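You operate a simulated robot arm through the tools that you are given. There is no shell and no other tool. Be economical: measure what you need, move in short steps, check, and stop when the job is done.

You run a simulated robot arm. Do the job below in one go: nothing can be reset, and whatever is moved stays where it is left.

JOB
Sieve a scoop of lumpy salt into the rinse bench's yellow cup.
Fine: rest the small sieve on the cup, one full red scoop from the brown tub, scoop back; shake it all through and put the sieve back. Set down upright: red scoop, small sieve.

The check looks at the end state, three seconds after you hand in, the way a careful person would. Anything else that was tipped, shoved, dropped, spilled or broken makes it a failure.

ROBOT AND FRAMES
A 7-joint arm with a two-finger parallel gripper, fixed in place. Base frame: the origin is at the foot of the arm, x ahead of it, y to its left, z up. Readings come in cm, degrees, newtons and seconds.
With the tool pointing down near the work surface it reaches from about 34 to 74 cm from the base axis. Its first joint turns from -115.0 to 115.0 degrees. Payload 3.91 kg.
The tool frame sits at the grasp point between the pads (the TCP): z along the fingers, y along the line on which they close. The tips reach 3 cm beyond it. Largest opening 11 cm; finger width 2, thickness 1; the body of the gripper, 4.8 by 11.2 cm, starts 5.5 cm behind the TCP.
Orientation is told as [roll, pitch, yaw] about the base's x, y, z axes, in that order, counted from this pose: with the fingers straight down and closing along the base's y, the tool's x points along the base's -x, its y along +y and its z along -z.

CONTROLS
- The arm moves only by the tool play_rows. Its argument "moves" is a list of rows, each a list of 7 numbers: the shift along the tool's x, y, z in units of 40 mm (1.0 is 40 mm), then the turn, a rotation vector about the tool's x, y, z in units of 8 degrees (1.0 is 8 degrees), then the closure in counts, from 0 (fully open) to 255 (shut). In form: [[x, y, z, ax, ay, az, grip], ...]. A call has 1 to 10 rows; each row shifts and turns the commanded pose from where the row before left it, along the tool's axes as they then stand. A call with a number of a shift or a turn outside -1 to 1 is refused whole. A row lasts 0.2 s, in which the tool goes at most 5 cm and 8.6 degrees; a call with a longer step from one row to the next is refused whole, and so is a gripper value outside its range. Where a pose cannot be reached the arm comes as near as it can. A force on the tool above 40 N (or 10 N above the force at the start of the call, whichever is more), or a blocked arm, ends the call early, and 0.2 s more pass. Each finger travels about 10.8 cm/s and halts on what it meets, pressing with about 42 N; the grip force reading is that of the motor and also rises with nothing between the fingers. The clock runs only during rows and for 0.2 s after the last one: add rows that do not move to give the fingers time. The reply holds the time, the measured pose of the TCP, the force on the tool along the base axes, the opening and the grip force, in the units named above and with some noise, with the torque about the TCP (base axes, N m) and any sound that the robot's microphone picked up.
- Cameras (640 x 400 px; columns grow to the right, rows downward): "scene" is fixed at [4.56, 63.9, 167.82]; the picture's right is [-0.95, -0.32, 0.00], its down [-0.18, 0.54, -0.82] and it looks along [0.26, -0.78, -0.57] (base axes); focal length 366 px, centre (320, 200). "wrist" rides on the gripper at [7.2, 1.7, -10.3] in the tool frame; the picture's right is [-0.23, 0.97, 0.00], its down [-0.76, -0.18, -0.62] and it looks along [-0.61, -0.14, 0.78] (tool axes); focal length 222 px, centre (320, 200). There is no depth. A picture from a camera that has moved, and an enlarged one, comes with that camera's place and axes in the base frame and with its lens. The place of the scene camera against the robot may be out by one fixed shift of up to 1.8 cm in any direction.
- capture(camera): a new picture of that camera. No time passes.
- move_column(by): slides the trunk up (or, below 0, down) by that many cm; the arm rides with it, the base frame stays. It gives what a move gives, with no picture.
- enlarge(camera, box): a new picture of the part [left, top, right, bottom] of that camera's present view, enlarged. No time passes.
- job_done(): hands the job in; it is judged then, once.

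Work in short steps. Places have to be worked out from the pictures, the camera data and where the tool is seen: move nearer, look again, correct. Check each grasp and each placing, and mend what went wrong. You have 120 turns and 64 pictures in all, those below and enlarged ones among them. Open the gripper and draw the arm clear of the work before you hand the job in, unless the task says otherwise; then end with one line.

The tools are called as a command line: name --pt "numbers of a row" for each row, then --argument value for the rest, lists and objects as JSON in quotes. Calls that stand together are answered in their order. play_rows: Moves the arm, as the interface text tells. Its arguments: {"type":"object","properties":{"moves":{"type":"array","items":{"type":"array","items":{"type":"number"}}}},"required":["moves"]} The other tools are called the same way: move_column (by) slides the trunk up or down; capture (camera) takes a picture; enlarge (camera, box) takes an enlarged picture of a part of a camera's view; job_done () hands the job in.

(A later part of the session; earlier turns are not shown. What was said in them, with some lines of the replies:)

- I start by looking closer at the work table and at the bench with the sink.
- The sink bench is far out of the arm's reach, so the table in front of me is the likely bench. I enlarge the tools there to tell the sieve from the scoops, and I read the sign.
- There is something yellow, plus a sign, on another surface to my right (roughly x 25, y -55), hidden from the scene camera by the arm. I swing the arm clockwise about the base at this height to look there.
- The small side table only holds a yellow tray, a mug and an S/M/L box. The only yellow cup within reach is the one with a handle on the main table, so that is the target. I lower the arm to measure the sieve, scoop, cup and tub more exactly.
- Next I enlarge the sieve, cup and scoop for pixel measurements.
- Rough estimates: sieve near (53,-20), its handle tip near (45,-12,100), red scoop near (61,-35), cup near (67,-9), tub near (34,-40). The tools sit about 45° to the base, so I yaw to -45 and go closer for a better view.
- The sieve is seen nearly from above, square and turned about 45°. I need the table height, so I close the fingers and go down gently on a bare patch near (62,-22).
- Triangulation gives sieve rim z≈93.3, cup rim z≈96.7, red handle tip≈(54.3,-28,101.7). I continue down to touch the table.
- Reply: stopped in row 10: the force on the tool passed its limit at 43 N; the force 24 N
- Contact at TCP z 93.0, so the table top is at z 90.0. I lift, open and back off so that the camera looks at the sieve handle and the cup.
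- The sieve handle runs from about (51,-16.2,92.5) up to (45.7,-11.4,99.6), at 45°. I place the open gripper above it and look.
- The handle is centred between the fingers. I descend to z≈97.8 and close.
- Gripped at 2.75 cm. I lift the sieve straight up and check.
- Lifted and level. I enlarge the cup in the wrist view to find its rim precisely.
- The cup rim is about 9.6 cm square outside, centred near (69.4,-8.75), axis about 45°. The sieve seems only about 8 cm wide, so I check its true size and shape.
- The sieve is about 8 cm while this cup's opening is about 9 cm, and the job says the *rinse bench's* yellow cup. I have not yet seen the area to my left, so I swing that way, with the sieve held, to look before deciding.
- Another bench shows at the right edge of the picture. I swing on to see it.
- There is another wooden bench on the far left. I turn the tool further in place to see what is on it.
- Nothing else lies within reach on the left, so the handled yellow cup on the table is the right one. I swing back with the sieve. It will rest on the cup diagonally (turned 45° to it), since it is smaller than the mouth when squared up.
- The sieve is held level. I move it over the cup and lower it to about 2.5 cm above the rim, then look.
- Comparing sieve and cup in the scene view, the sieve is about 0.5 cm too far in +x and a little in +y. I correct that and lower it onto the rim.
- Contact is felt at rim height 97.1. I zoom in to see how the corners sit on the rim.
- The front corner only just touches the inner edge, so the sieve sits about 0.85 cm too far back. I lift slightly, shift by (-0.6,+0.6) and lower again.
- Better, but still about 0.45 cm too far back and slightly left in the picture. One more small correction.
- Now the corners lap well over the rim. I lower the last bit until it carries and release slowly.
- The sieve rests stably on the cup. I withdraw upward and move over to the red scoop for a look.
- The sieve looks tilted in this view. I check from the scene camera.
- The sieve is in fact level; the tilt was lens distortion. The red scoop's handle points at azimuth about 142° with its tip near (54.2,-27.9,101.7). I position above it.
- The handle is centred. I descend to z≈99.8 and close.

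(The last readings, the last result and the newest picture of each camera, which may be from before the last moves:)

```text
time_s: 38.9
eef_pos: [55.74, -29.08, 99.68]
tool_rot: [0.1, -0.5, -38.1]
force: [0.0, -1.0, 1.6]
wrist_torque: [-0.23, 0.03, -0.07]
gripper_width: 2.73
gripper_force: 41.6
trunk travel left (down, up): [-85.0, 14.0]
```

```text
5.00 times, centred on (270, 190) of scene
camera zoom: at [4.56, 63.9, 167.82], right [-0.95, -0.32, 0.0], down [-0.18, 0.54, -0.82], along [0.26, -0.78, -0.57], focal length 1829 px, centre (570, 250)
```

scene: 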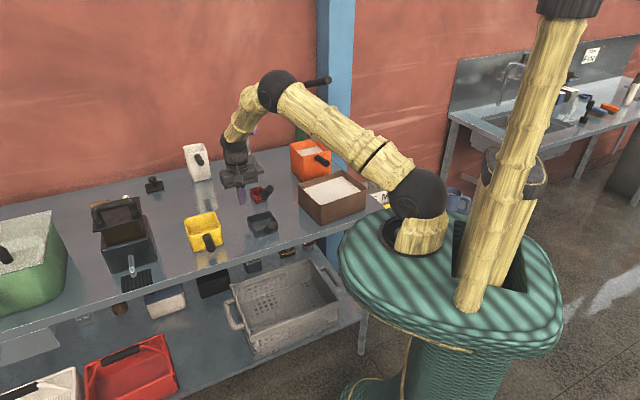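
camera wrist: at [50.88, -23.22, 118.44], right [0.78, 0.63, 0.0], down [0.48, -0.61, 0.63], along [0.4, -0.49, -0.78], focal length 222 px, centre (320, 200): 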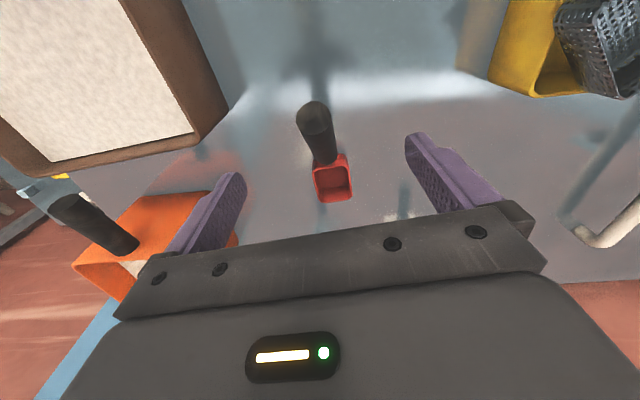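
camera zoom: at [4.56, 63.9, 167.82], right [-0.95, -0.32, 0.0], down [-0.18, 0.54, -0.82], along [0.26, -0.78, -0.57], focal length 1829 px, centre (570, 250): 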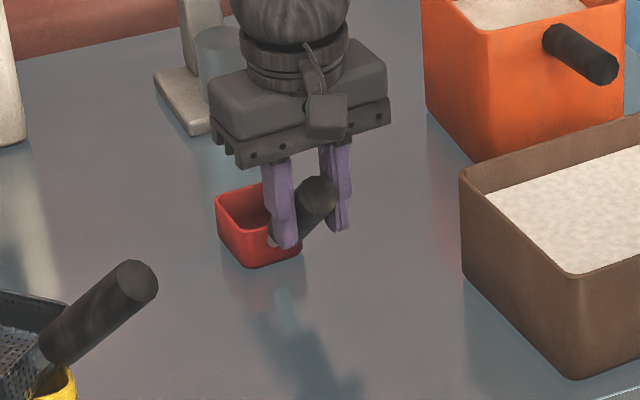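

Scoop gripped (home TCP 55.74,-29.08,99.68, yaw -38.1). I lift it and carry it above the brown tub, whose centre I estimate near (36,-39).

play_rows --pt "0 0 -0.5 0 0 0 255" --pt "0 0 -0.8 0 0 0 255" --pt "0 0 -0.9 0 0 0 255" --pt "0 0 -0.9 0 0 0 255" --pt "0 0 -0.9 0 0 0 255" --pt "0 0 0 0 0 0 255"

play_rows --pt "0.63 -0.8 0 0 0 0 255" --pt "0.63 -0.8 0 0 0 0 255" --pt "0.63 -0.8 0 0 0 0 255" --pt "0.63 -0.8 0 0 0 0 255" --pt "0.63 -0.8 0 0 0 0 255" --pt "0.63 -0.8 0 0 0 0 255" --pt "0 0 0 0 0 0.62 255" --pt "0 0 0 0 0 0 255"

capture --camera "wrist"

enlarge --camera "scene" --box '[270, 130, 390, 230]'

```text
time_s: 40.3
eef_pos: [55.63, -28.93, 115.82]
tool_rot: [0.1, -0.4, -38.0]
force: [1.1, -0.2, -1.5]
wrist_torque: [0.13, 0.12, -0.02]
gripper_width: 2.72
gripper_force: 41.7
trunk travel left (down, up): [-85.0, 14.0]
```

```text
time_s: 42.1
eef_pos: [31.69, -34.75, 115.56]
tool_rot: [0.2, -0.5, -43.0]
force: [0.0, 0.5, -1.6]
wrist_torque: [0.11, 0.09, 0.02]
gripper_width: 2.73
gripper_force: 41.9
trunk travel left (down, up): [-85.0, 14.0]
```

```text
23 pictures are left
camera wrist: at [27.49, -28.63, 125.93], right [0.83, 0.56, 0.01], down [0.43, -0.65, 0.63], along [0.35, -0.52, -0.78], focal length 222 px, centre (320, 200)
```

wrist: 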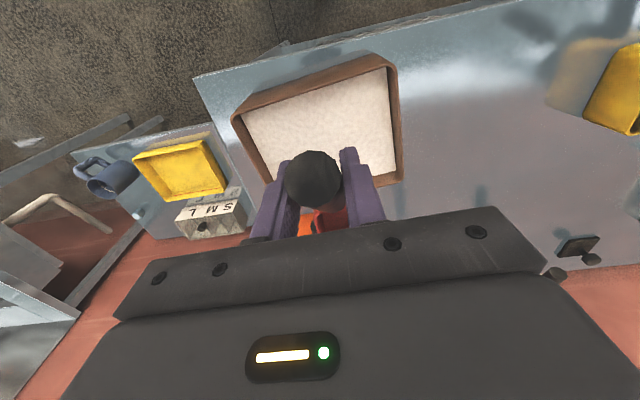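

```text
4.00 times, centred on (330, 180) of scene
camera zoom: at [4.56, 63.9, 167.82], right [-0.95, -0.32, 0.0], down [-0.18, 0.54, -0.82], along [0.26, -0.78, -0.57], focal length 1463 px, centre (280, 280)
```

zoom: 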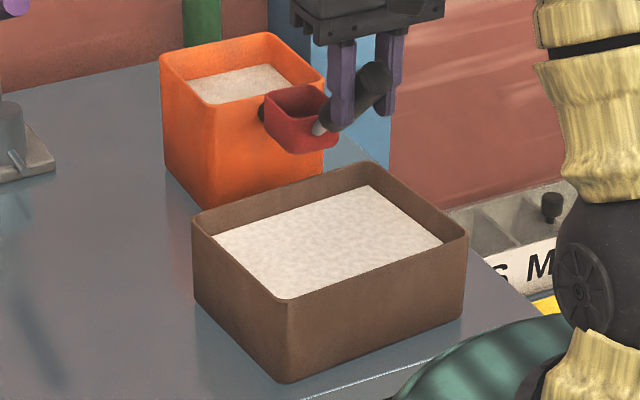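

Tub rim centre is about (35.3,-39.05), its long axis turned 52°, rim z≈99.3 and salt about 2 cm below the rim. I align with the tub and tilt the scoop nose-down by 35° above it.

play_rows --pt "-0.25 -0.28 0 0 0 0 255" --pt "0 0 0 0 0 -0.69 255" --pt "0 0 0 0 0.875 0 255" --pt "0 0 0 0 0.875 0 255" --pt "0 0 0 0 0.875 0 255" --pt "0 0 0 0 0.875 0 255" --pt "0 0 0 0 0.875 0 255" --pt "0 0 0 0 0 0 255"

enlarge --camera "scene" --box '[270, 130, 390, 230]'

```text
time_s: 43.9
eef_pos: [31.79, -36.19, 115.47]
tool_rot: [0.1, 34.5, -37.4]
force: [0.3, -0.1, -2.5]
wrist_torque: [0.02, 0.02, -0.01]
gripper_width: 2.73
gripper_force: 42.0
trunk travel left (down, up): [-85.0, 14.0]
```

```text
4.00 times, centred on (330, 180) of scene
camera zoom: at [4.56, 63.9, 167.82], right [-0.95, -0.32, 0.0], down [-0.18, 0.54, -0.82], along [0.26, -0.78, -0.57], focal length 1463 px, centre (280, 280)
```

zoom: 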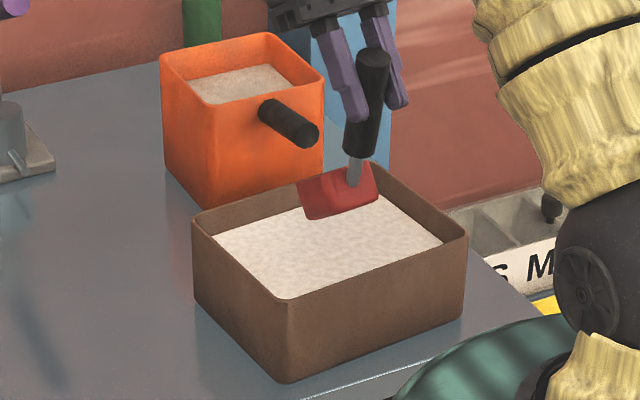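

Tilted as planned, over the salt. I push straight down about 7.7 cm.

play_rows --pt "-0.363 0 0.529 0 0 0 255" --pt "-0.363 0 0.529 0 0 0 255" --pt "-0.181 0 0.265 0 0 0 255" --pt "-0.181 0 0.265 0 0 0 255" --pt "0 0 0 0 0 0 255"

enlarge --camera "scene" --box '[270, 130, 390, 230]'

```text
time_s: 45.1
eef_pos: [31.75, -36.26, 107.75]
tool_rot: [0.3, 34.4, -37.4]
force: [-1.0, 0.3, -1.7]
wrist_torque: [0.05, 0.03, 0.01]
gripper_width: 2.73
gripper_force: 41.4
trunk travel left (down, up): [-85.0, 14.0]
```

```text
4.00 times, centred on (330, 180) of scene
camera zoom: at [4.56, 63.9, 167.82], right [-0.95, -0.32, 0.0], down [-0.18, 0.54, -0.82], along [0.26, -0.78, -0.57], focal length 1463 px, centre (280, 280)
```

zoom: 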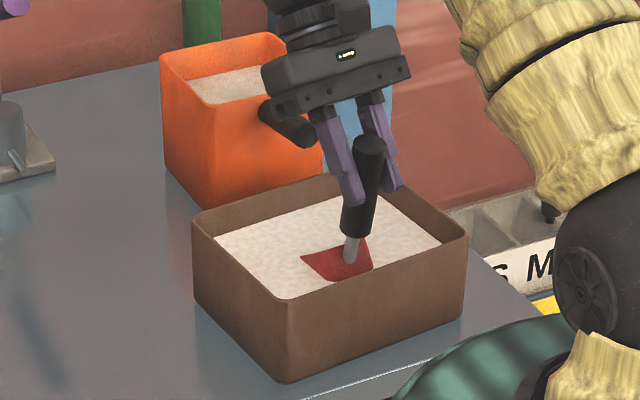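

No resistance, so the scoop digs in freely. I level it while sweeping forward.

play_rows --pt "-0.054 0 0.248 0 -0.86 0 255" --pt "-0.024 0 0.252 0 -0.86 0 255" --pt "0.006 0 0.253 0 -0.86 0 255" --pt "0.036 0 0.251 0 -0.86 0 255" --pt "0.066 0 0.245 0 -0.86 0 255" --pt "0 0 0 0 0 0 255"

enlarge --camera "scene" --box '[270, 130, 390, 230]'

```text
time_s: 46.5
eef_pos: [30.29, -35.11, 103.05]
tool_rot: [0.1, 0.1, -37.5]
force: [0.5, -0.4, -2.4]
wrist_torque: [0.09, 0.11, 0.01]
gripper_width: 2.73
gripper_force: 41.9
trunk travel left (down, up): [-85.0, 14.0]
```

```text
4.00 times, centred on (330, 180) of scene
camera zoom: at [4.56, 63.9, 167.82], right [-0.95, -0.32, 0.0], down [-0.18, 0.54, -0.82], along [0.26, -0.78, -0.57], focal length 1463 px, centre (280, 280)
```

zoom: 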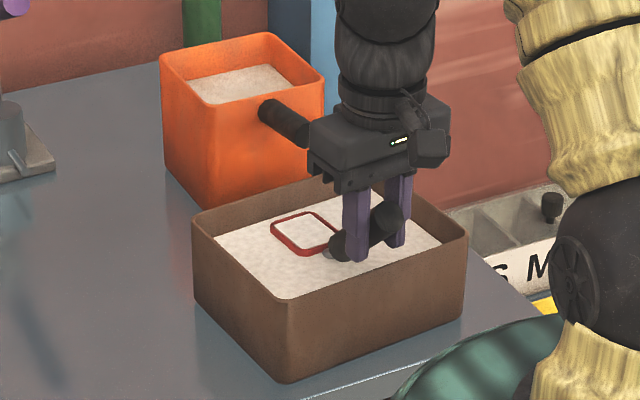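

The scoop is level, immersed, and shows white salt inside. I lift it gently.

play_rows --pt "0 0 -0.2 0 0 0 255" --pt "0 0 -0.3 0 0 0 255" --pt "0 0 -0.4 0 0 0 255" --pt "0 0 -0.5 0 0 0 255" --pt "0 0 -0.5 0 0 0 255" --pt "0 0 -0.5 0 0 0 255" --pt "0 0 -0.3 0 0 0 255" --pt "0 0 0 0 0 0 255"

enlarge --camera "scene" --box '[300, 130, 380, 210]'

```text
time_s: 48.3
eef_pos: [30.3, -35.24, 113.65]
tool_rot: [0.0, 0.2, -37.5]
force: [0.4, -0.9, -2.7]
wrist_torque: [0.1, 0.13, 0.03]
gripper_width: 2.73
gripper_force: 42.7
trunk travel left (down, up): [-85.0, 14.0]
```

```text
5.00 times, centred on (340, 170) of scene
camera zoom: at [4.56, 63.9, 167.82], right [-0.95, -0.32, 0.0], down [-0.18, 0.54, -0.82], along [0.26, -0.78, -0.57], focal length 1829 px, centre (220, 350)
```

zoom: 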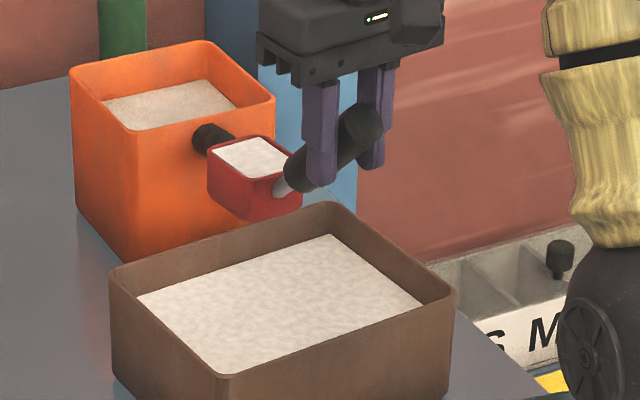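

A full, level scoop. I raise it and carry it smoothly toward the sieve, whose centre is near (68,-8.1), turning the tool on the way to yaw -115 so that I can roll the scoop clear of both handles.

play_rows --pt "0 0 -0.3 0 0 0 255" --pt "0 0 -0.5 0 0 0 255" --pt "0 0 -0.4 0 0 0 255" --pt "-0.08 0.35 -0.1 0 0 0 255" --pt "-0.15 0.68 -0.05 0 0 0 255" --pt "-0.15 0.68 0 0 0 0 255" --pt "-0.15 0.68 0 0 0 0 255" --pt "-0.15 0.68 0 0 0 0 255" --pt "-0.15 0.68 0 0 0 0 255" --pt "-0.08 0.35 0 0 0 0 255"

play_rows --pt "0 0 0 0 0 0.5 255" --pt "0 0 0 0 0 1 255" --pt "0 0 0 0 0 1 255" --pt "0 0 0 0 0 1 255" --pt "0 0 0 0 0 1 255" --pt "0 0 0 0 0 1 255" --pt "0 0 0 0 0 1 255" --pt "0 0 0 0 0 1 255" --pt "0 0 0 0 0 1 255" --pt "0 0 0 0 0 1 255"

```text
time_s: 50.5
eef_pos: [43.21, -24.17, 119.27]
tool_rot: [0.0, 0.2, -37.5]
force: [0.3, -0.4, -2.0]
wrist_torque: [0.07, 0.12, 0.03]
gripper_width: 2.76
gripper_force: 42.4
trunk travel left (down, up): [-85.0, 14.0]
```

```text
time_s: 52.7
eef_pos: [43.24, -24.36, 119.31]
tool_rot: [-0.1, 0.2, -113.6]
force: [0.0, 0.0, -2.5]
wrist_torque: [0.16, -0.05, -0.02]
gripper_width: 2.73
gripper_force: 42.2
trunk travel left (down, up): [-85.0, 14.0]
```

play_rows --pt "0.3 0.16 0 0 0 0.17 255" --pt "0.63 0.317 0 0 0 0 255" --pt "0.63 0.317 0 0 0 0 255" --pt "0.63 0.317 0 0 0 0 255" --pt "0.63 0.317 0 0 0 0 255" --pt "0.63 0.317 0 0 0 0 255" --pt "0.63 0.317 0 0 0 0 255" --pt "0.63 0.317 0 0 0 0 255" --pt "0.63 0.317 0 0 0 0 255" --pt "0.3 0.16 0 0 0 0 255"

capture --camera "scene"

```text
time_s: 54.9
eef_pos: [63.24, -8.73, 119.24]
tool_rot: [0.0, 0.1, -114.9]
force: [0.1, 0.3, -2.6]
wrist_torque: [0.12, -0.09, 0.01]
gripper_width: 2.75
gripper_force: 42.2
trunk travel left (down, up): [-85.0, 14.0]
```

```text
17 pictures are left
```

scene: 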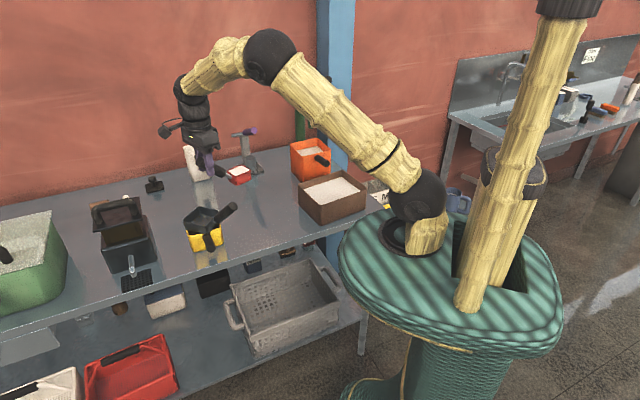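

Still full and level. I move over the sieve centre and lower.

play_rows --pt "0.33 0.13 0 0 0 0 255" --pt "0.6 0.23 0 0 0 0 255" --pt "0.7 0.27 0 0 0 0 255" --pt "0.7 0.27 0 0 0 0 255" --pt "0.3 0.13 0 0 0 0 255" --pt "0 0 0.4 0 0 0 255" --pt "0 0 0.5 0 0 0 255" --pt "0 0 0.5 0 0 0 255" --pt "0 0 0.28 0 0 0 255" --pt "0 0 0 0 0 0 255"

enlarge --camera "scene" --box '[155, 150, 265, 260]'

```text
time_s: 57.1
eef_pos: [71.36, -0.77, 112.61]
tool_rot: [-0.1, 0.1, -114.9]
force: [-1.1, -0.4, -2.0]
wrist_torque: [0.12, -0.07, 0.04]
gripper_width: 2.74
gripper_force: 41.4
trunk travel left (down, up): [-85.0, 14.0]
```

```text
3.64 times, centred on (210, 205) of scene
camera zoom: at [4.56, 63.9, 167.82], right [-0.95, -0.32, 0.0], down [-0.18, 0.54, -0.82], along [0.26, -0.78, -0.57], focal length 1330 px, centre (720, 182)
```

zoom: 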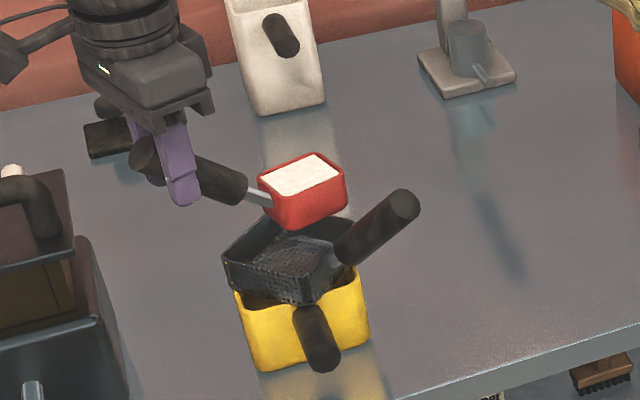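

The scoop reaches about 2.2 cm further than I assumed, so I pull back along the handle first. Then I roll the first 40°, keeping its lip over the sieve's middle.

play_rows --pt "0.2 0 0 0 0 0 255" --pt "0.35 0 0 0 0 0 255" --pt "0 0 0 0 0 0 255" --pt "0 -0.095 0.155 -1 0 0 255" --pt "0 -0.116 0.14 -1 0 0 255" --pt "0 -0.134 0.123 -1 0 0 255" --pt "0 -0.15 0.103 -1 0 0 255"

enlarge --camera "scene" --box '[155, 150, 265, 260]'

```text
time_s: 58.7
eef_pos: [70.76, 1.85, 110.19]
tool_rot: [32.1, 0.1, -114.9]
force: [-1.1, -0.1, -1.8]
wrist_torque: [0.17, 0.02, -0.01]
gripper_width: 2.71
gripper_force: 42.2
trunk travel left (down, up): [-85.0, 14.0]
```

```text
3.64 times, centred on (210, 205) of scene
camera zoom: at [4.56, 63.9, 167.82], right [-0.95, -0.32, 0.0], down [-0.18, 0.54, -0.82], along [0.26, -0.78, -0.57], focal length 1330 px, centre (720, 182)
```

zoom: 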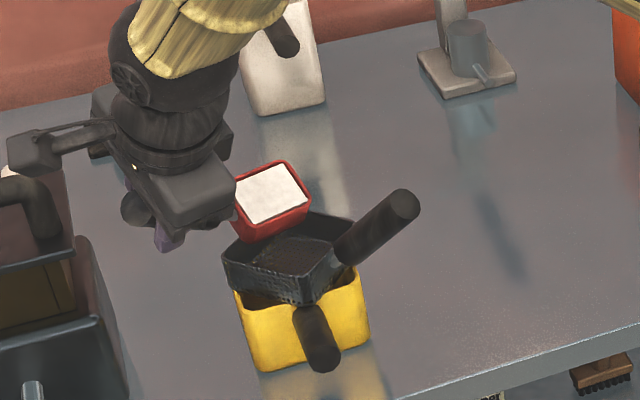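

The lip projects about 1 cm too far toward the robot side. I shift back a little and continue rolling to about 72°.

play_rows --pt "0.15 0.21 0.13 0 0 0 255" --pt "0 -0.163 0.081 -1 0 0 255" --pt "0 -0.218 -0.052 -1 0 0 255" --pt "0 -0.208 -0.082 -1 0 0 255" --pt "0 -0.222 -0.061 -1 0 0 255" --pt "0 -0.235 -0.025 -1 0 0 255"

enlarge --camera "scene" --box '[155, 150, 265, 260]'

```text
time_s: 60.1
eef_pos: [69.17, 3.35, 107.41]
tool_rot: [71.9, 0.1, -114.9]
force: [0.9, -0.4, -1.5]
wrist_torque: [0.16, 0.05, 0.01]
gripper_width: 2.79
gripper_force: 41.9
trunk travel left (down, up): [-85.0, 14.0]
```

```text
3.64 times, centred on (210, 205) of scene
camera zoom: at [4.56, 63.9, 167.82], right [-0.95, -0.32, 0.0], down [-0.18, 0.54, -0.82], along [0.26, -0.78, -0.57], focal length 1330 px, centre (720, 182)
```

zoom: 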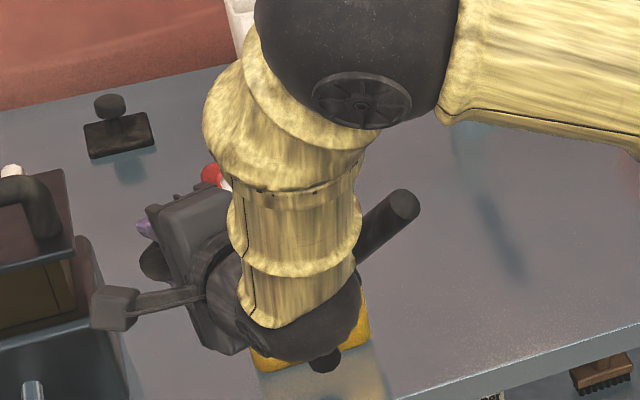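

The arm hides the view, so I check with the wrist camera.

capture --camera "wrist"

```text
13 pictures are left
camera wrist: at [63.65, 13.78, 112.27], right [0.18, -0.33, 0.93], down [-0.91, -0.42, 0.02], along [0.38, -0.84, -0.38], focal length 222 px, centre (320, 200)
```

wrist: 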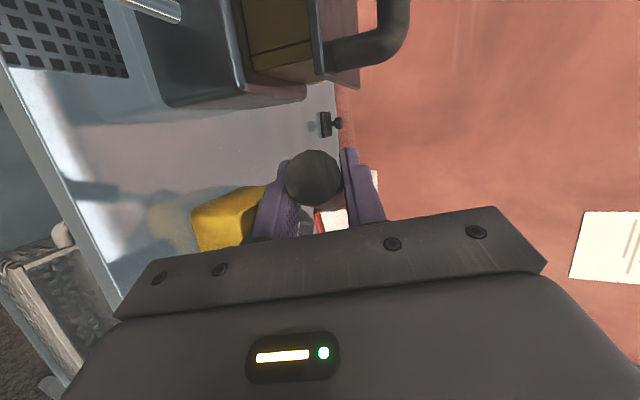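

The scoop is over the cup region. I complete the roll to about 104°.

play_rows --pt "0 -0.233 -0.069 -1 0 0 255" --pt "0 -0.221 -0.101 -1 0 0 255" --pt "0 -0.153 -0.07 -1 0 0 255" --pt "0 -0.143 -0.078 -1 0 0 255" --pt "0 0 0 0 0 0 255" --pt "0 0 0 0 0 0 255"

capture --camera "wrist"

```text
time_s: 61.5
eef_pos: [67.43, 3.86, 104.66]
tool_rot: [104.0, 0.1, -114.9]
force: [-0.2, -0.7, -1.9]
wrist_torque: [0.2, 0.09, -0.05]
gripper_width: 2.74
gripper_force: 42.3
trunk travel left (down, up): [-85.0, 14.0]
```

```text
12 pictures are left
camera wrist: at [61.08, 14.92, 103.8], right [-0.31, -0.11, 0.94], down [-0.83, -0.45, -0.32], along [0.46, -0.88, 0.05], focal length 222 px, centre (320, 200)
```

wrist: 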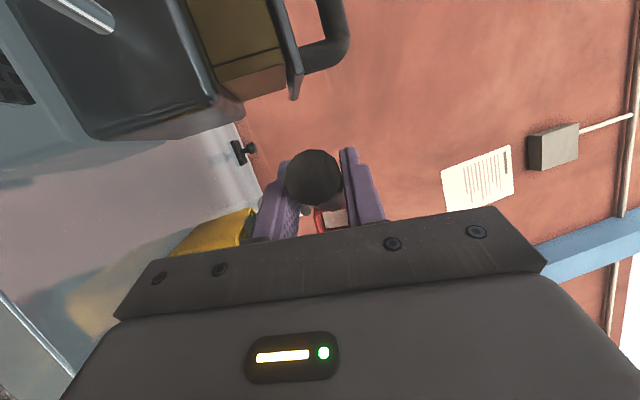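

The salt is pouring. I roll another 16° and give a few tiny shakes to empty the scoop.

play_rows --pt "0 0 0 -1 0 0 255" --pt "0 0 0 -1 0 0 255" --pt "0 0 0 0 0 0 255" --pt "0 0.06 0 0 0 0 255" --pt "0 -0.06 0 0 0 0 255" --pt "0 0.06 0 0 0 0 255" --pt "0 -0.06 0 0 0 0 255" --pt "0 0 0 0 0 0 255" --pt "0 0 0 0 0 0 255"

capture --camera "wrist"

```text
time_s: 63.5
eef_pos: [67.54, 3.93, 104.61]
tool_rot: [119.9, 0.0, -114.9]
force: [-0.3, -0.2, -2.5]
wrist_torque: [0.19, 0.02, 0.01]
gripper_width: 2.74
gripper_force: 42.5
trunk travel left (down, up): [-85.0, 14.0]
```

```text
11 pictures are left
camera wrist: at [61.68, 14.67, 100.93], right [-0.54, 0.0, 0.84], down [-0.73, -0.5, -0.47], along [0.42, -0.87, 0.27], focal length 222 px, centre (320, 200)
```

wrist: 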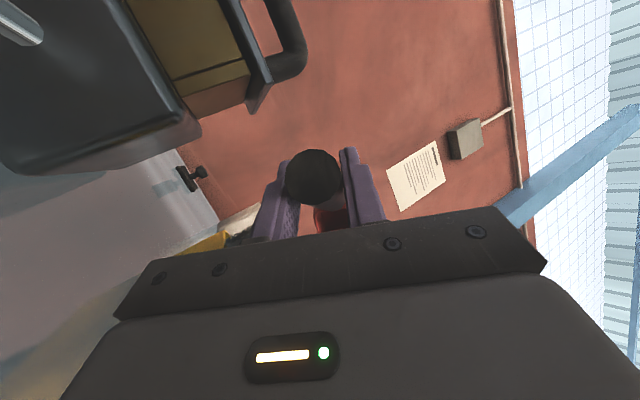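

The scoop looks empty. I raise it 9 cm straight up and roll it back level.

play_rows --pt "0 0.65 0.375 0 0 0 255" --pt "0 0.65 0.375 0 0 0 255" --pt "0 0.65 0.375 0 0 0 255" --pt "0 0 0 1 0 0 255" --pt "0 0 0 1 0 0 255" --pt "0 0 0 1 0 0 255" --pt "0 0 0 1 0 0 255" --pt "0 0 0 1 0 0 255" --pt "0 0 0 1 0 0 255" --pt "0 0 0 1 0 0 255"

play_rows --pt "0 0 0 1 0 0 255" --pt "0 0 0 1 0 0 255" --pt "0 0 0 1 0 0 255" --pt "0 0 0 1 0 0 255" --pt "0 0 0 1 0 0 255" --pt "0 0 0 1 0 0 255" --pt "0 0 0 1 0 0 255" --pt "0 0 0 1 0 0 255"

enlarge --camera "scene" --box '[155, 150, 265, 260]'

```text
time_s: 65.7
eef_pos: [67.48, 4.0, 113.41]
tool_rot: [63.8, 0.2, -114.8]
force: [0.2, -0.4, -2.9]
wrist_torque: [0.2, 0.01, 0.0]
gripper_width: 2.74
gripper_force: 41.3
trunk travel left (down, up): [-85.0, 14.0]
```

```text
time_s: 67.5
eef_pos: [67.56, 3.9, 113.6]
tool_rot: [-0.3, 0.1, -114.8]
force: [-0.7, -0.2, -2.0]
wrist_torque: [0.13, -0.07, 0.0]
gripper_width: 2.74
gripper_force: 41.8
trunk travel left (down, up): [-85.0, 14.0]
```

```text
3.64 times, centred on (210, 205) of scene
camera zoom: at [4.56, 63.9, 167.82], right [-0.95, -0.32, 0.0], down [-0.18, 0.54, -0.82], along [0.26, -0.78, -0.57], focal length 1330 px, centre (720, 182)
```

zoom: 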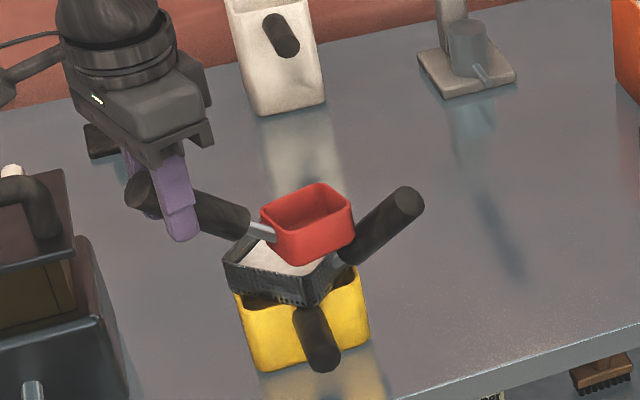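

Salt lies in the sieve and the scoop is empty, with no spill seen. I lift and carry the scoop back above its place.

play_rows --pt "0 0 -0.9 0 0 0 255" --pt "0 0 -0.85 0 0 0 255" --pt "-0.872 0.078 0 0 0 0 255" --pt "-0.872 0.078 0 0 0 0 255" --pt "-0.872 0.078 0 0 0 0 255" --pt "-0.872 0.078 0 0 0 0 255" --pt "-0.872 0.078 0 0 0 0 255" --pt "-0.872 0.078 0 0 0 0 255" --pt "-0.872 0.078 0 0 0 0 255" --pt "-0.872 0.078 0 0 0 0 255"

play_rows --pt "0 0 0 0 0 -0.96 255" --pt "0 0 0 0 0 -0.96 255" --pt "0 0 0 0 0 -0.96 255" --pt "0 0 0 0 0 -0.96 255" --pt "0 0 0 0 0 -0.96 255" --pt "0 0 0 0 0 -0.96 255" --pt "0 0 0 0 0 -0.96 255" --pt "0 0 0 0 0 -0.96 255" --pt "0 0 0 0 0 -0.96 255" --pt "0 0 0 0 0 -0.94 255"

```text
time_s: 69.7
eef_pos: [57.94, -22.58, 120.43]
tool_rot: [0.0, 0.2, -114.9]
force: [-0.7, -0.4, -1.3]
wrist_torque: [0.15, -0.07, -0.01]
gripper_width: 2.78
gripper_force: 42.1
trunk travel left (down, up): [-85.0, 14.0]
```

```text
time_s: 71.9
eef_pos: [58.01, -22.57, 120.45]
tool_rot: [0.1, 0.1, -38.0]
force: [0.2, 0.0, -1.7]
wrist_torque: [0.09, 0.13, 0.04]
gripper_width: 2.74
gripper_force: 42.3
trunk travel left (down, up): [-85.0, 14.0]
```

play_rows --pt "-0.278 -0.816 0 0 0 0 255" --pt "-0.278 -0.816 0 0 0 0 255" --pt "0 0 0.9 0 0 0 255" --pt "0 0 0.9 0 0 0 255" --pt "0 0 0.9 0 0 0 255" --pt "0 0 0.9 0 0 0 255" --pt "0 0 0.9 0 0 0 255" --pt "0 0 0.4 0 0 0 255" --pt "0 0 0 0 0 0 255"

play_rows --pt "0 0 0.12 0 0 0 255" --pt "0 0 0.08 0 0 0 255" --pt "0 0 0.04 0 0 0 255" --pt "0 0 0 0 0 0 255"

```text
time_s: 73.9
eef_pos: [55.82, -28.82, 100.57]
tool_rot: [0.1, 0.2, -38.3]
force: [0.3, 0.9, -3.2]
wrist_torque: [0.12, 0.11, -0.02]
gripper_width: 2.76
gripper_force: 42.2
trunk travel left (down, up): [-85.0, 14.0]
```

```text
time_s: 74.9
eef_pos: [55.68, -28.8, 99.96]
tool_rot: [0.1, 0.0, -38.1]
force: [-0.5, 1.2, 7.6]
wrist_torque: [-0.87, -0.75, -0.01]
gripper_width: 2.71
gripper_force: 41.9
trunk travel left (down, up): [-85.0, 14.0]
```

Contact with the table is felt (force +7.6 N). I release gently, withdraw upward and check.

play_rows --pt "0 0 0 0 0 0 180" --pt "0 0 0 0 0 0 130" --pt "0 0 0 0 0 0 80" --pt "0 0 0 0 0 0 40" --pt "0 0 -0.6 0 0 0 40" --pt "0 0 -0.9 0 0 0 0" --pt "0 0 -0.9 0 0 0 0" --pt "0 0 -0.9 0 0 0 0"

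enlarge --camera "scene" --box '[170, 150, 310, 260]'

```text
time_s: 76.7
eef_pos: [55.79, -28.93, 113.15]
tool_rot: [0.1, 0.1, -38.2]
force: [-0.3, 0.1, 0.2]
wrist_torque: [0.06, 0.0, -0.01]
gripper_width: 10.98
gripper_force: 0.0
trunk travel left (down, up): [-85.0, 14.0]
```

```text
3.64 times, centred on (240, 205) of scene
camera zoom: at [4.56, 63.9, 167.82], right [-0.95, -0.32, 0.0], down [-0.18, 0.54, -0.82], along [0.26, -0.78, -0.57], focal length 1330 px, centre (611, 182)
```

zoom: 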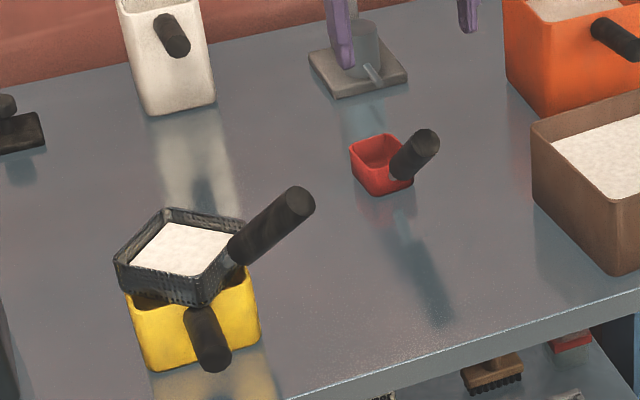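

The scoop stands where it was and the salt is held in the sieve. I go back to the sieve handle.

play_rows --pt "0 0 -0.3 0 0 -0.955 0" --pt "0 0 0 0 0 -0.955 0" --pt "0 0 0 0 0 -0.955 0" --pt "0 0 0 0 0 -0.955 0" --pt "0 0 0 0 0 -0.955 0"

play_rows --pt "-0.1 0.866 0 0 0 0 0" --pt "-0.1 0.866 0 0 0 0 0" --pt "-0.1 0.866 0 0 0 0 60" --pt "-0.1 0.866 0 0 0 0 60" --pt "-0.1 0.866 0 0 0 0 80" --pt "-0.1 0.866 0 0 0 0 80" --pt "0 0 0 0 0 0 80"

```text
time_s: 77.9
eef_pos: [55.75, -28.84, 114.32]
tool_rot: [0.0, 0.0, 0.1]
force: [0.2, -0.9, -0.1]
wrist_torque: [-0.01, -0.03, 0.0]
gripper_width: 11.03
gripper_force: 0.2
trunk travel left (down, up): [-85.0, 14.0]
```

```text
time_s: 79.5
eef_pos: [57.95, -8.01, 114.51]
tool_rot: [0.1, 0.0, 0.0]
force: [0.0, 1.5, 0.1]
wrist_torque: [0.03, -0.01, 0.0]
gripper_width: 7.55
gripper_force: 0.0
trunk travel left (down, up): [-85.0, 14.0]
```

play_rows --pt "-0.05 -0.03 0.7 0 0 0 80" --pt "0 0 0.7 0 0 0 80" --pt "0 0 0.6 0 0 0 80" --pt "0 0 0.44 0 0 0 80" --pt "0 0 0 0 0 0 120" --pt "0 0 0 0 0 0 160" --pt "0 0 0 0 0 0 200" --pt "0 0 0 0 0 0 255" --pt "0 0 0 0 0 0 255"

enlarge --camera "scene" --box '[170, 180, 270, 260]'

```text
time_s: 81.5
eef_pos: [58.36, -8.25, 104.94]
tool_rot: [0.3, 0.0, 0.0]
force: [0.6, -0.5, -0.2]
wrist_torque: [0.04, 0.12, 0.03]
gripper_width: 2.74
gripper_force: 42.5
trunk travel left (down, up): [-85.0, 14.0]
```

```text
5.00 times, centred on (220, 220) of scene
camera zoom: at [4.56, 63.9, 167.82], right [-0.95, -0.32, 0.0], down [-0.18, 0.54, -0.82], along [0.26, -0.78, -0.57], focal length 1829 px, centre (820, 100)
```

zoom: 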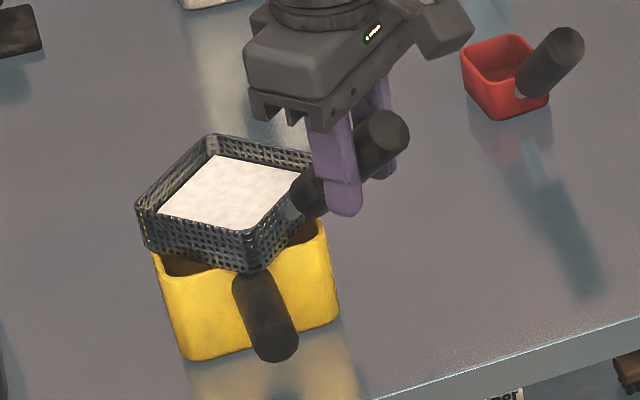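

The salt stays put until shaken. To keep it all inside, I lift the sieve a hair, turn it 45° about its own centre to square it with the cup, and will then lower it into the mouth for shaking.

play_rows --pt "0 0 -0.1 0 0 0 255" --pt "-0.0094 0.216 0 0 0 0.625 255" --pt "-0.0094 0.216 0 0 0 0.625 255" --pt "-0.0094 0.216 0 0 0 0.625 255" --pt "-0.0094 0.216 0 0 0 0.625 255" --pt "-0.0094 0.216 0 0 0 0.625 255" --pt "-0.0094 0.216 0 0 0 0.625 255" --pt "-0.0094 0.216 0 0 0 0.625 255" --pt "-0.0094 0.216 0 0 0 0.625 255" --pt "-0.0094 0.216 0 0 0 0.625 255"

enlarge --camera "scene" --box '[180, 190, 250, 250]'

```text
time_s: 83.7
eef_pos: [61.29, -1.14, 105.08]
tool_rot: [0.1, 0.2, -45.2]
force: [-0.3, -0.1, -1.9]
wrist_torque: [0.12, 0.14, 0.01]
gripper_width: 2.74
gripper_force: 42.1
trunk travel left (down, up): [-85.0, 14.0]
```

```text
6.67 times, centred on (215, 220) of scene
camera zoom: at [4.56, 63.9, 167.82], right [-0.95, -0.32, 0.0], down [-0.18, 0.54, -0.82], along [0.26, -0.78, -0.57], focal length 2438 px, centre (1020, 67)
```

zoom: 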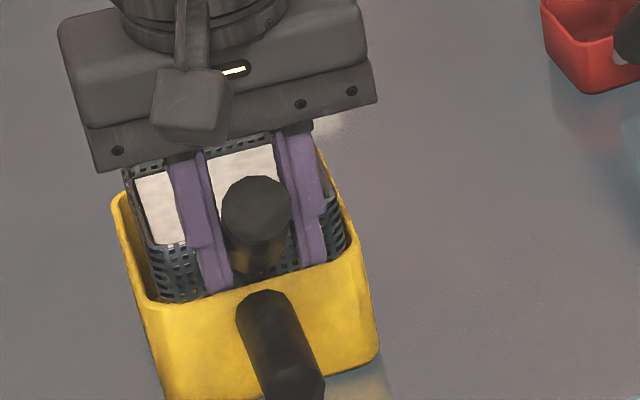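

The sieve is now square over the mouth. I nudge it 0.2 cm toward the robot and lower it slowly, watching the force.

play_rows --pt "0.05 0 0 0 0 0 255" --pt "0 0 0.1 0 0 0 255" --pt "0 0 0.08 0 0 0 255" --pt "0 0 0.06 0 0 0 255" --pt "0 0 0 0 0 0 255"

```text
time_s: 84.9
eef_pos: [60.99, -1.0, 104.34]
tool_rot: [0.3, 0.0, -45.0]
force: [-2.9, 5.3, 22.4]
wrist_torque: [-0.59, -0.69, 0.05]
gripper_width: 2.73
gripper_force: 42.0
trunk travel left (down, up): [-85.0, 14.0]
```

The handle's lower end meets the cup rim, so it will not nest deeper. I raise it to just clear the rim (bottom at mouth level) and shake in small strokes across.

play_rows --pt "0 0 -0.15 0 0 0 255" --pt "0 0.1 0 0 0 0 255" --pt "0 -0.2 0 0 0 0 255" --pt "0 0.2 0 0 0 0 255" --pt "0 -0.2 0 0 0 0 255" --pt "0 0.2 0 0 0 0 255" --pt "0 -0.2 0 0 0 0 255" --pt "0 0.2 0 0 0 0 255" --pt "0 -0.1 0 0 0 0 255" --pt "0 0 0 0 0 0 255"

enlarge --camera "scene" --box '[180, 190, 250, 250]'

```text
time_s: 87.1
eef_pos: [61.16, -1.1, 104.75]
tool_rot: [0.0, 0.1, -45.1]
force: [0.7, -0.1, -1.5]
wrist_torque: [0.09, 0.1, -0.02]
gripper_width: 2.73
gripper_force: 42.1
trunk travel left (down, up): [-85.0, 14.0]
```

```text
6.67 times, centred on (215, 220) of scene
camera zoom: at [4.56, 63.9, 167.82], right [-0.95, -0.32, 0.0], down [-0.18, 0.54, -0.82], along [0.26, -0.78, -0.57], focal length 2438 px, centre (1020, 67)
```

zoom: 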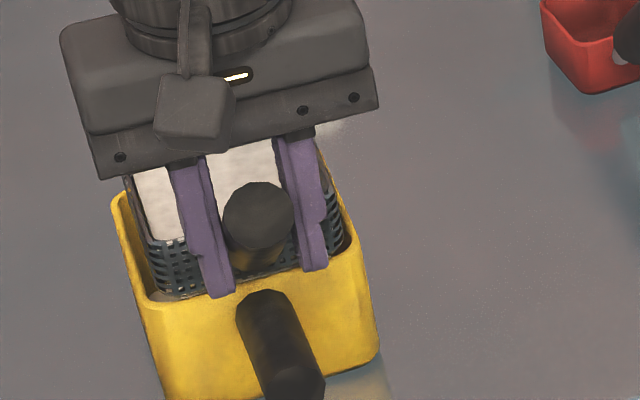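

Salt is starting to show inside the cup. I keep shaking.

play_rows --pt "0 0.12 0 0 0 0 255" --pt "0 -0.24 0 0 0 0 255" --pt "0 0.24 0 0 0 0 255" --pt "0 -0.24 0 0 0 0 255" --pt "0 0.24 0 0 0 0 255" --pt "0 -0.24 0 0 0 0 255" --pt "0 0.24 0 0 0 0 255" --pt "0 -0.24 0 0 0 0 255" --pt "0 0.24 0 0 0 0 255" --pt "0 -0.12 0 0 0 0 255"

play_rows --pt "0 0.12 0 0 0 0 255" --pt "0 -0.24 0 0 0 0 255" --pt "0 0.24 0 0 0 0 255" --pt "0 -0.24 0 0 0 0 255" --pt "0 0.24 0 0 0 0 255" --pt "0 -0.24 0 0 0 0 255" --pt "0 0.24 0 0 0 0 255" --pt "0 -0.24 0 0 0 0 255" --pt "0 0.24 0 0 0 0 255" --pt "0 -0.12 0 0 0 0 255"

play_rows --pt "0 0.12 0 0 0 0 255" --pt "0 -0.24 0 0 0 0 255" --pt "0 0.24 0 0 0 0 255" --pt "0 -0.24 0 0 0 0 255" --pt "0 0.24 0 0 0 0 255" --pt "0 -0.24 0 0 0 0 255" --pt "0 0.24 0 0 0 0 255" --pt "0 -0.24 0 0 0 0 255" --pt "0 0.24 0 0 0 0 255" --pt "0 -0.12 0 0 0 0 255"

enlarge --camera "scene" --box '[180, 190, 250, 250]'

```text
time_s: 89.3
eef_pos: [61.16, -1.04, 104.72]
tool_rot: [0.2, 0.1, -45.0]
force: [-0.4, 0.8, -2.9]
wrist_torque: [0.12, 0.11, 0.01]
gripper_width: 2.76
gripper_force: 42.4
trunk travel left (down, up): [-85.0, 14.0]
```

```text
time_s: 91.5
eef_pos: [61.13, -1.17, 104.63]
tool_rot: [0.2, 0.1, -45.0]
force: [-0.6, 0.4, -1.9]
wrist_torque: [0.11, 0.1, -0.01]
gripper_width: 2.73
gripper_force: 42.1
trunk travel left (down, up): [-85.0, 14.0]
```

```text
time_s: 93.7
eef_pos: [60.89, -1.08, 104.76]
tool_rot: [0.2, 0.0, -45.0]
force: [-0.5, 0.4, -2.0]
wrist_torque: [0.15, 0.12, -0.01]
gripper_width: 2.73
gripper_force: 41.7
trunk travel left (down, up): [-85.0, 14.0]
```

```text
6.67 times, centred on (215, 220) of scene
camera zoom: at [4.56, 63.9, 167.82], right [-0.95, -0.32, 0.0], down [-0.18, 0.54, -0.82], along [0.26, -0.78, -0.57], focal length 2438 px, centre (1020, 67)
```

zoom: 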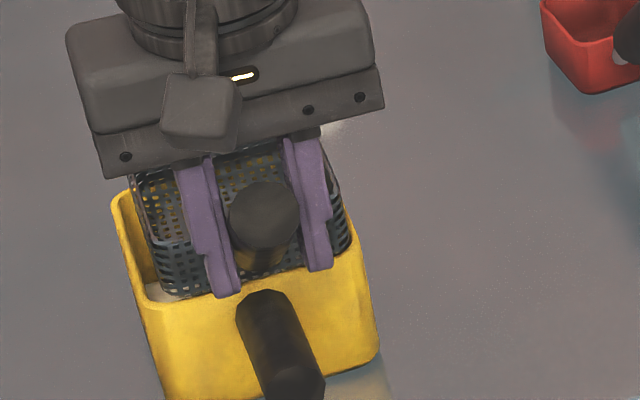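

The sieve looks empty. One more round of shaking for residue, then I lift it straight up.

play_rows --pt "0 0.12 0 0 0 0 255" --pt "0 -0.24 0 0 0 0 255" --pt "0 0.24 0 0 0 0 255" --pt "0 -0.24 0 0 0 0 255" --pt "0 0.24 0 0 0 0 255" --pt "0 -0.24 0 0 0 0 255" --pt "0 0.24 0 0 0 0 255" --pt "0 -0.24 0 0 0 0 255" --pt "0 0.24 0 0 0 0 255" --pt "0 -0.12 0 0 0 0 255"

play_rows --pt "0 0 0 0 0 0 255" --pt "0 0 -0.2 0 0 0 255" --pt "0 0 -0.4 0 0 0 255" --pt "0 0 -0.7 0 0 0 255" --pt "0 0 -0.8 0 0 0 255" --pt "0 0 0 0 0 0 255"

enlarge --camera "scene" --box '[170, 170, 260, 250]'

```text
time_s: 95.9
eef_pos: [61.08, -1.12, 104.77]
tool_rot: [0.2, 0.0, -45.1]
force: [0.5, -1.2, -2.0]
wrist_torque: [0.11, 0.1, 0.01]
gripper_width: 2.75
gripper_force: 42.2
trunk travel left (down, up): [-85.0, 14.0]
```

```text
time_s: 97.3
eef_pos: [61.25, -1.18, 113.09]
tool_rot: [0.1, 0.1, -44.9]
force: [-0.4, 0.0, -1.7]
wrist_torque: [0.12, 0.11, 0.0]
gripper_width: 2.75
gripper_force: 42.2
trunk travel left (down, up): [-85.0, 14.0]
```

```text
5.00 times, centred on (215, 210) of scene
camera zoom: at [4.56, 63.9, 167.82], right [-0.95, -0.32, 0.0], down [-0.18, 0.54, -0.82], along [0.26, -0.78, -0.57], focal length 1829 px, centre (845, 150)
```

zoom: 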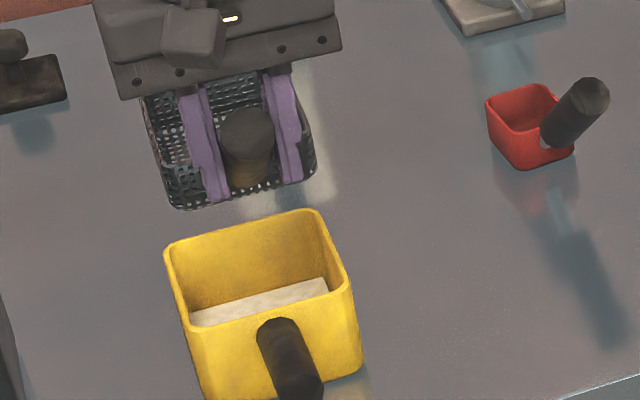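

The salt is in the cup and the table is clean. I carry the sieve back to its original place and lower it.

play_rows --pt "0.074 -0.91 0 0 0 0 255" --pt "0.074 -0.91 0 0 0 0 255" --pt "0.074 -0.91 0 0 0 0 255" --pt "0.074 -0.91 0 0 0 0 255" --pt "0.074 -0.91 0 0 0 0 255" --pt "0 0 0.8 0 0 0 255" --pt "0 0 0.9 0 0 0 255" --pt "0 0 0.9 0 0 0 255" --pt "0 0 0.9 0 0 0 255" --pt "0 0 0 0 0 0 255"

```text
time_s: 99.5
eef_pos: [47.09, -12.95, 99.18]
tool_rot: [0.1, 0.1, -44.9]
force: [0.3, -0.2, -2.4]
wrist_torque: [0.15, 0.12, 0.01]
gripper_width: 2.73
gripper_force: 42.1
trunk travel left (down, up): [-85.0, 14.0]
```

play_rows --pt "0 0 0.2 0 0 0 255" --pt "0 0 0.1 0 0 0 255" --pt "0 0 0.06 0 0 0 255" --pt "0 0 0.03 0 0 0 255" --pt "0 0 0 0 0 0 255"

```text
time_s: 100.7
eef_pos: [47.14, -12.89, 97.57]
tool_rot: [0.0, 0.1, -45.0]
force: [1.0, -0.9, -2.6]
wrist_torque: [0.12, 0.11, 0.02]
gripper_width: 2.74
gripper_force: 42.7
trunk travel left (down, up): [-85.0, 14.0]
```

No contact yet; I go on in small steps.

play_rows --pt "0 0 0.04 0 0 0 255" --pt "0 0 0.03 0 0 0 255" --pt "0 0 0 0 0 0 255"

```text
time_s: 101.5
eef_pos: [47.14, -12.86, 97.22]
tool_rot: [0.1, -0.1, -45.0]
force: [-2.5, 1.2, 20.8]
wrist_torque: [-0.68, -0.75, -0.02]
gripper_width: 2.71
gripper_force: 41.9
trunk travel left (down, up): [-85.0, 14.0]
```

Contact is made. I ease up a hair, release slowly, withdraw upward and check.

play_rows --pt "0 0 -0.04 0 0 0 255" --pt "0 0 0 0 0 0 180" --pt "0 0 0 0 0 0 130" --pt "0 0 0 0 0 0 80" --pt "0 0 0 0 0 0 40" --pt "0 0 -0.6 0 0 0 40" --pt "0 0 -0.9 0 0 0 0" --pt "0 0 -0.9 0 0 0 0" --pt "0 0 -0.9 0 0 0 0" --pt "0 0 -0.9 0 0 0 0"

play_rows --pt "0.6 0 -0.7 0 0 0 0" --pt "0.6 0 -0.7 0 0 0 0" --pt "0.5 0 -0.7 0 0 0 0"

enlarge --camera "scene" --box '[160, 140, 380, 280]'

capture --camera "wrist"

```text
time_s: 103.7
eef_pos: [47.26, -12.6, 114.09]
tool_rot: [0.1, 0.1, -45.0]
force: [0.8, 0.2, 0.8]
wrist_torque: [0.01, -0.01, 0.02]
gripper_width: 10.98
gripper_force: 0.0
trunk travel left (down, up): [-85.0, 14.0]
```

```text
time_s: 104.5
eef_pos: [42.23, -7.81, 122.77]
tool_rot: [0.1, 0.2, -45.0]
force: [0.4, -0.5, -0.5]
wrist_torque: [0.0, 0.0, -0.02]
gripper_width: 10.98
gripper_force: 0.0
trunk travel left (down, up): [-85.0, 14.0]
```

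```text
2.86 times, centred on (270, 210) of scene
camera zoom: at [4.56, 63.9, 167.82], right [-0.95, -0.32, 0.0], down [-0.18, 0.54, -0.82], along [0.26, -0.78, -0.57], focal length 1045 px, centre (463, 171)
```

zoom: 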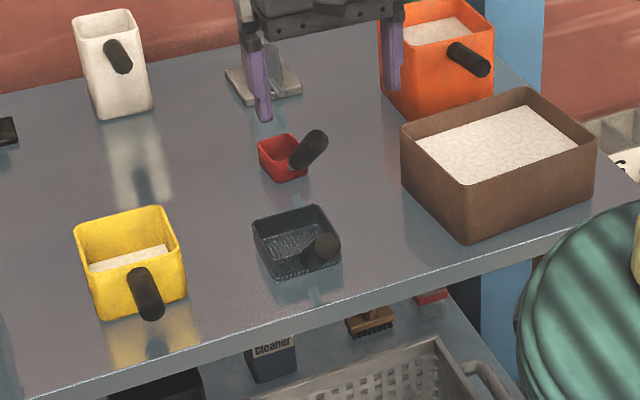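

```text
2 pictures are left
camera wrist: at [38.29, -1.62, 133.11], right [0.85, 0.53, 0.0], down [0.41, -0.67, 0.62], along [0.33, -0.53, -0.78], focal length 222 px, centre (320, 200)
```

wrist: 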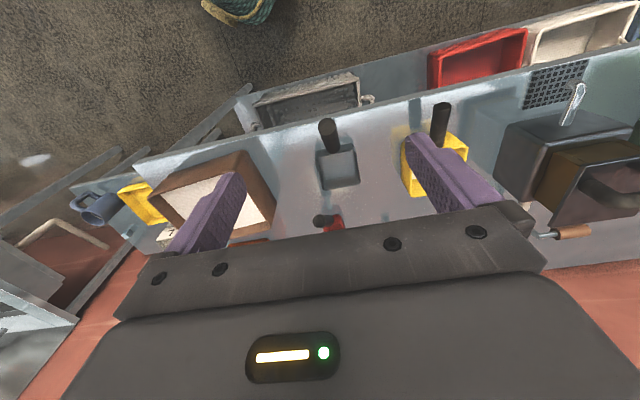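

The sieve and scoop stand upright in their places, the salt is in the yellow cup and the table is clean. The gripper is open and clear, so I hand in.

job_done

```text
The job is handed in.
```

I sieved one full red scoop of salt from the brown tub into the yellow cup. The red scoop and the small sieve are back upright in their places, and I saw no spill in the last pictures. I took the handled yellow cup on the main table as the rinse bench's cup, because it was the only yellow cup I found within reach.
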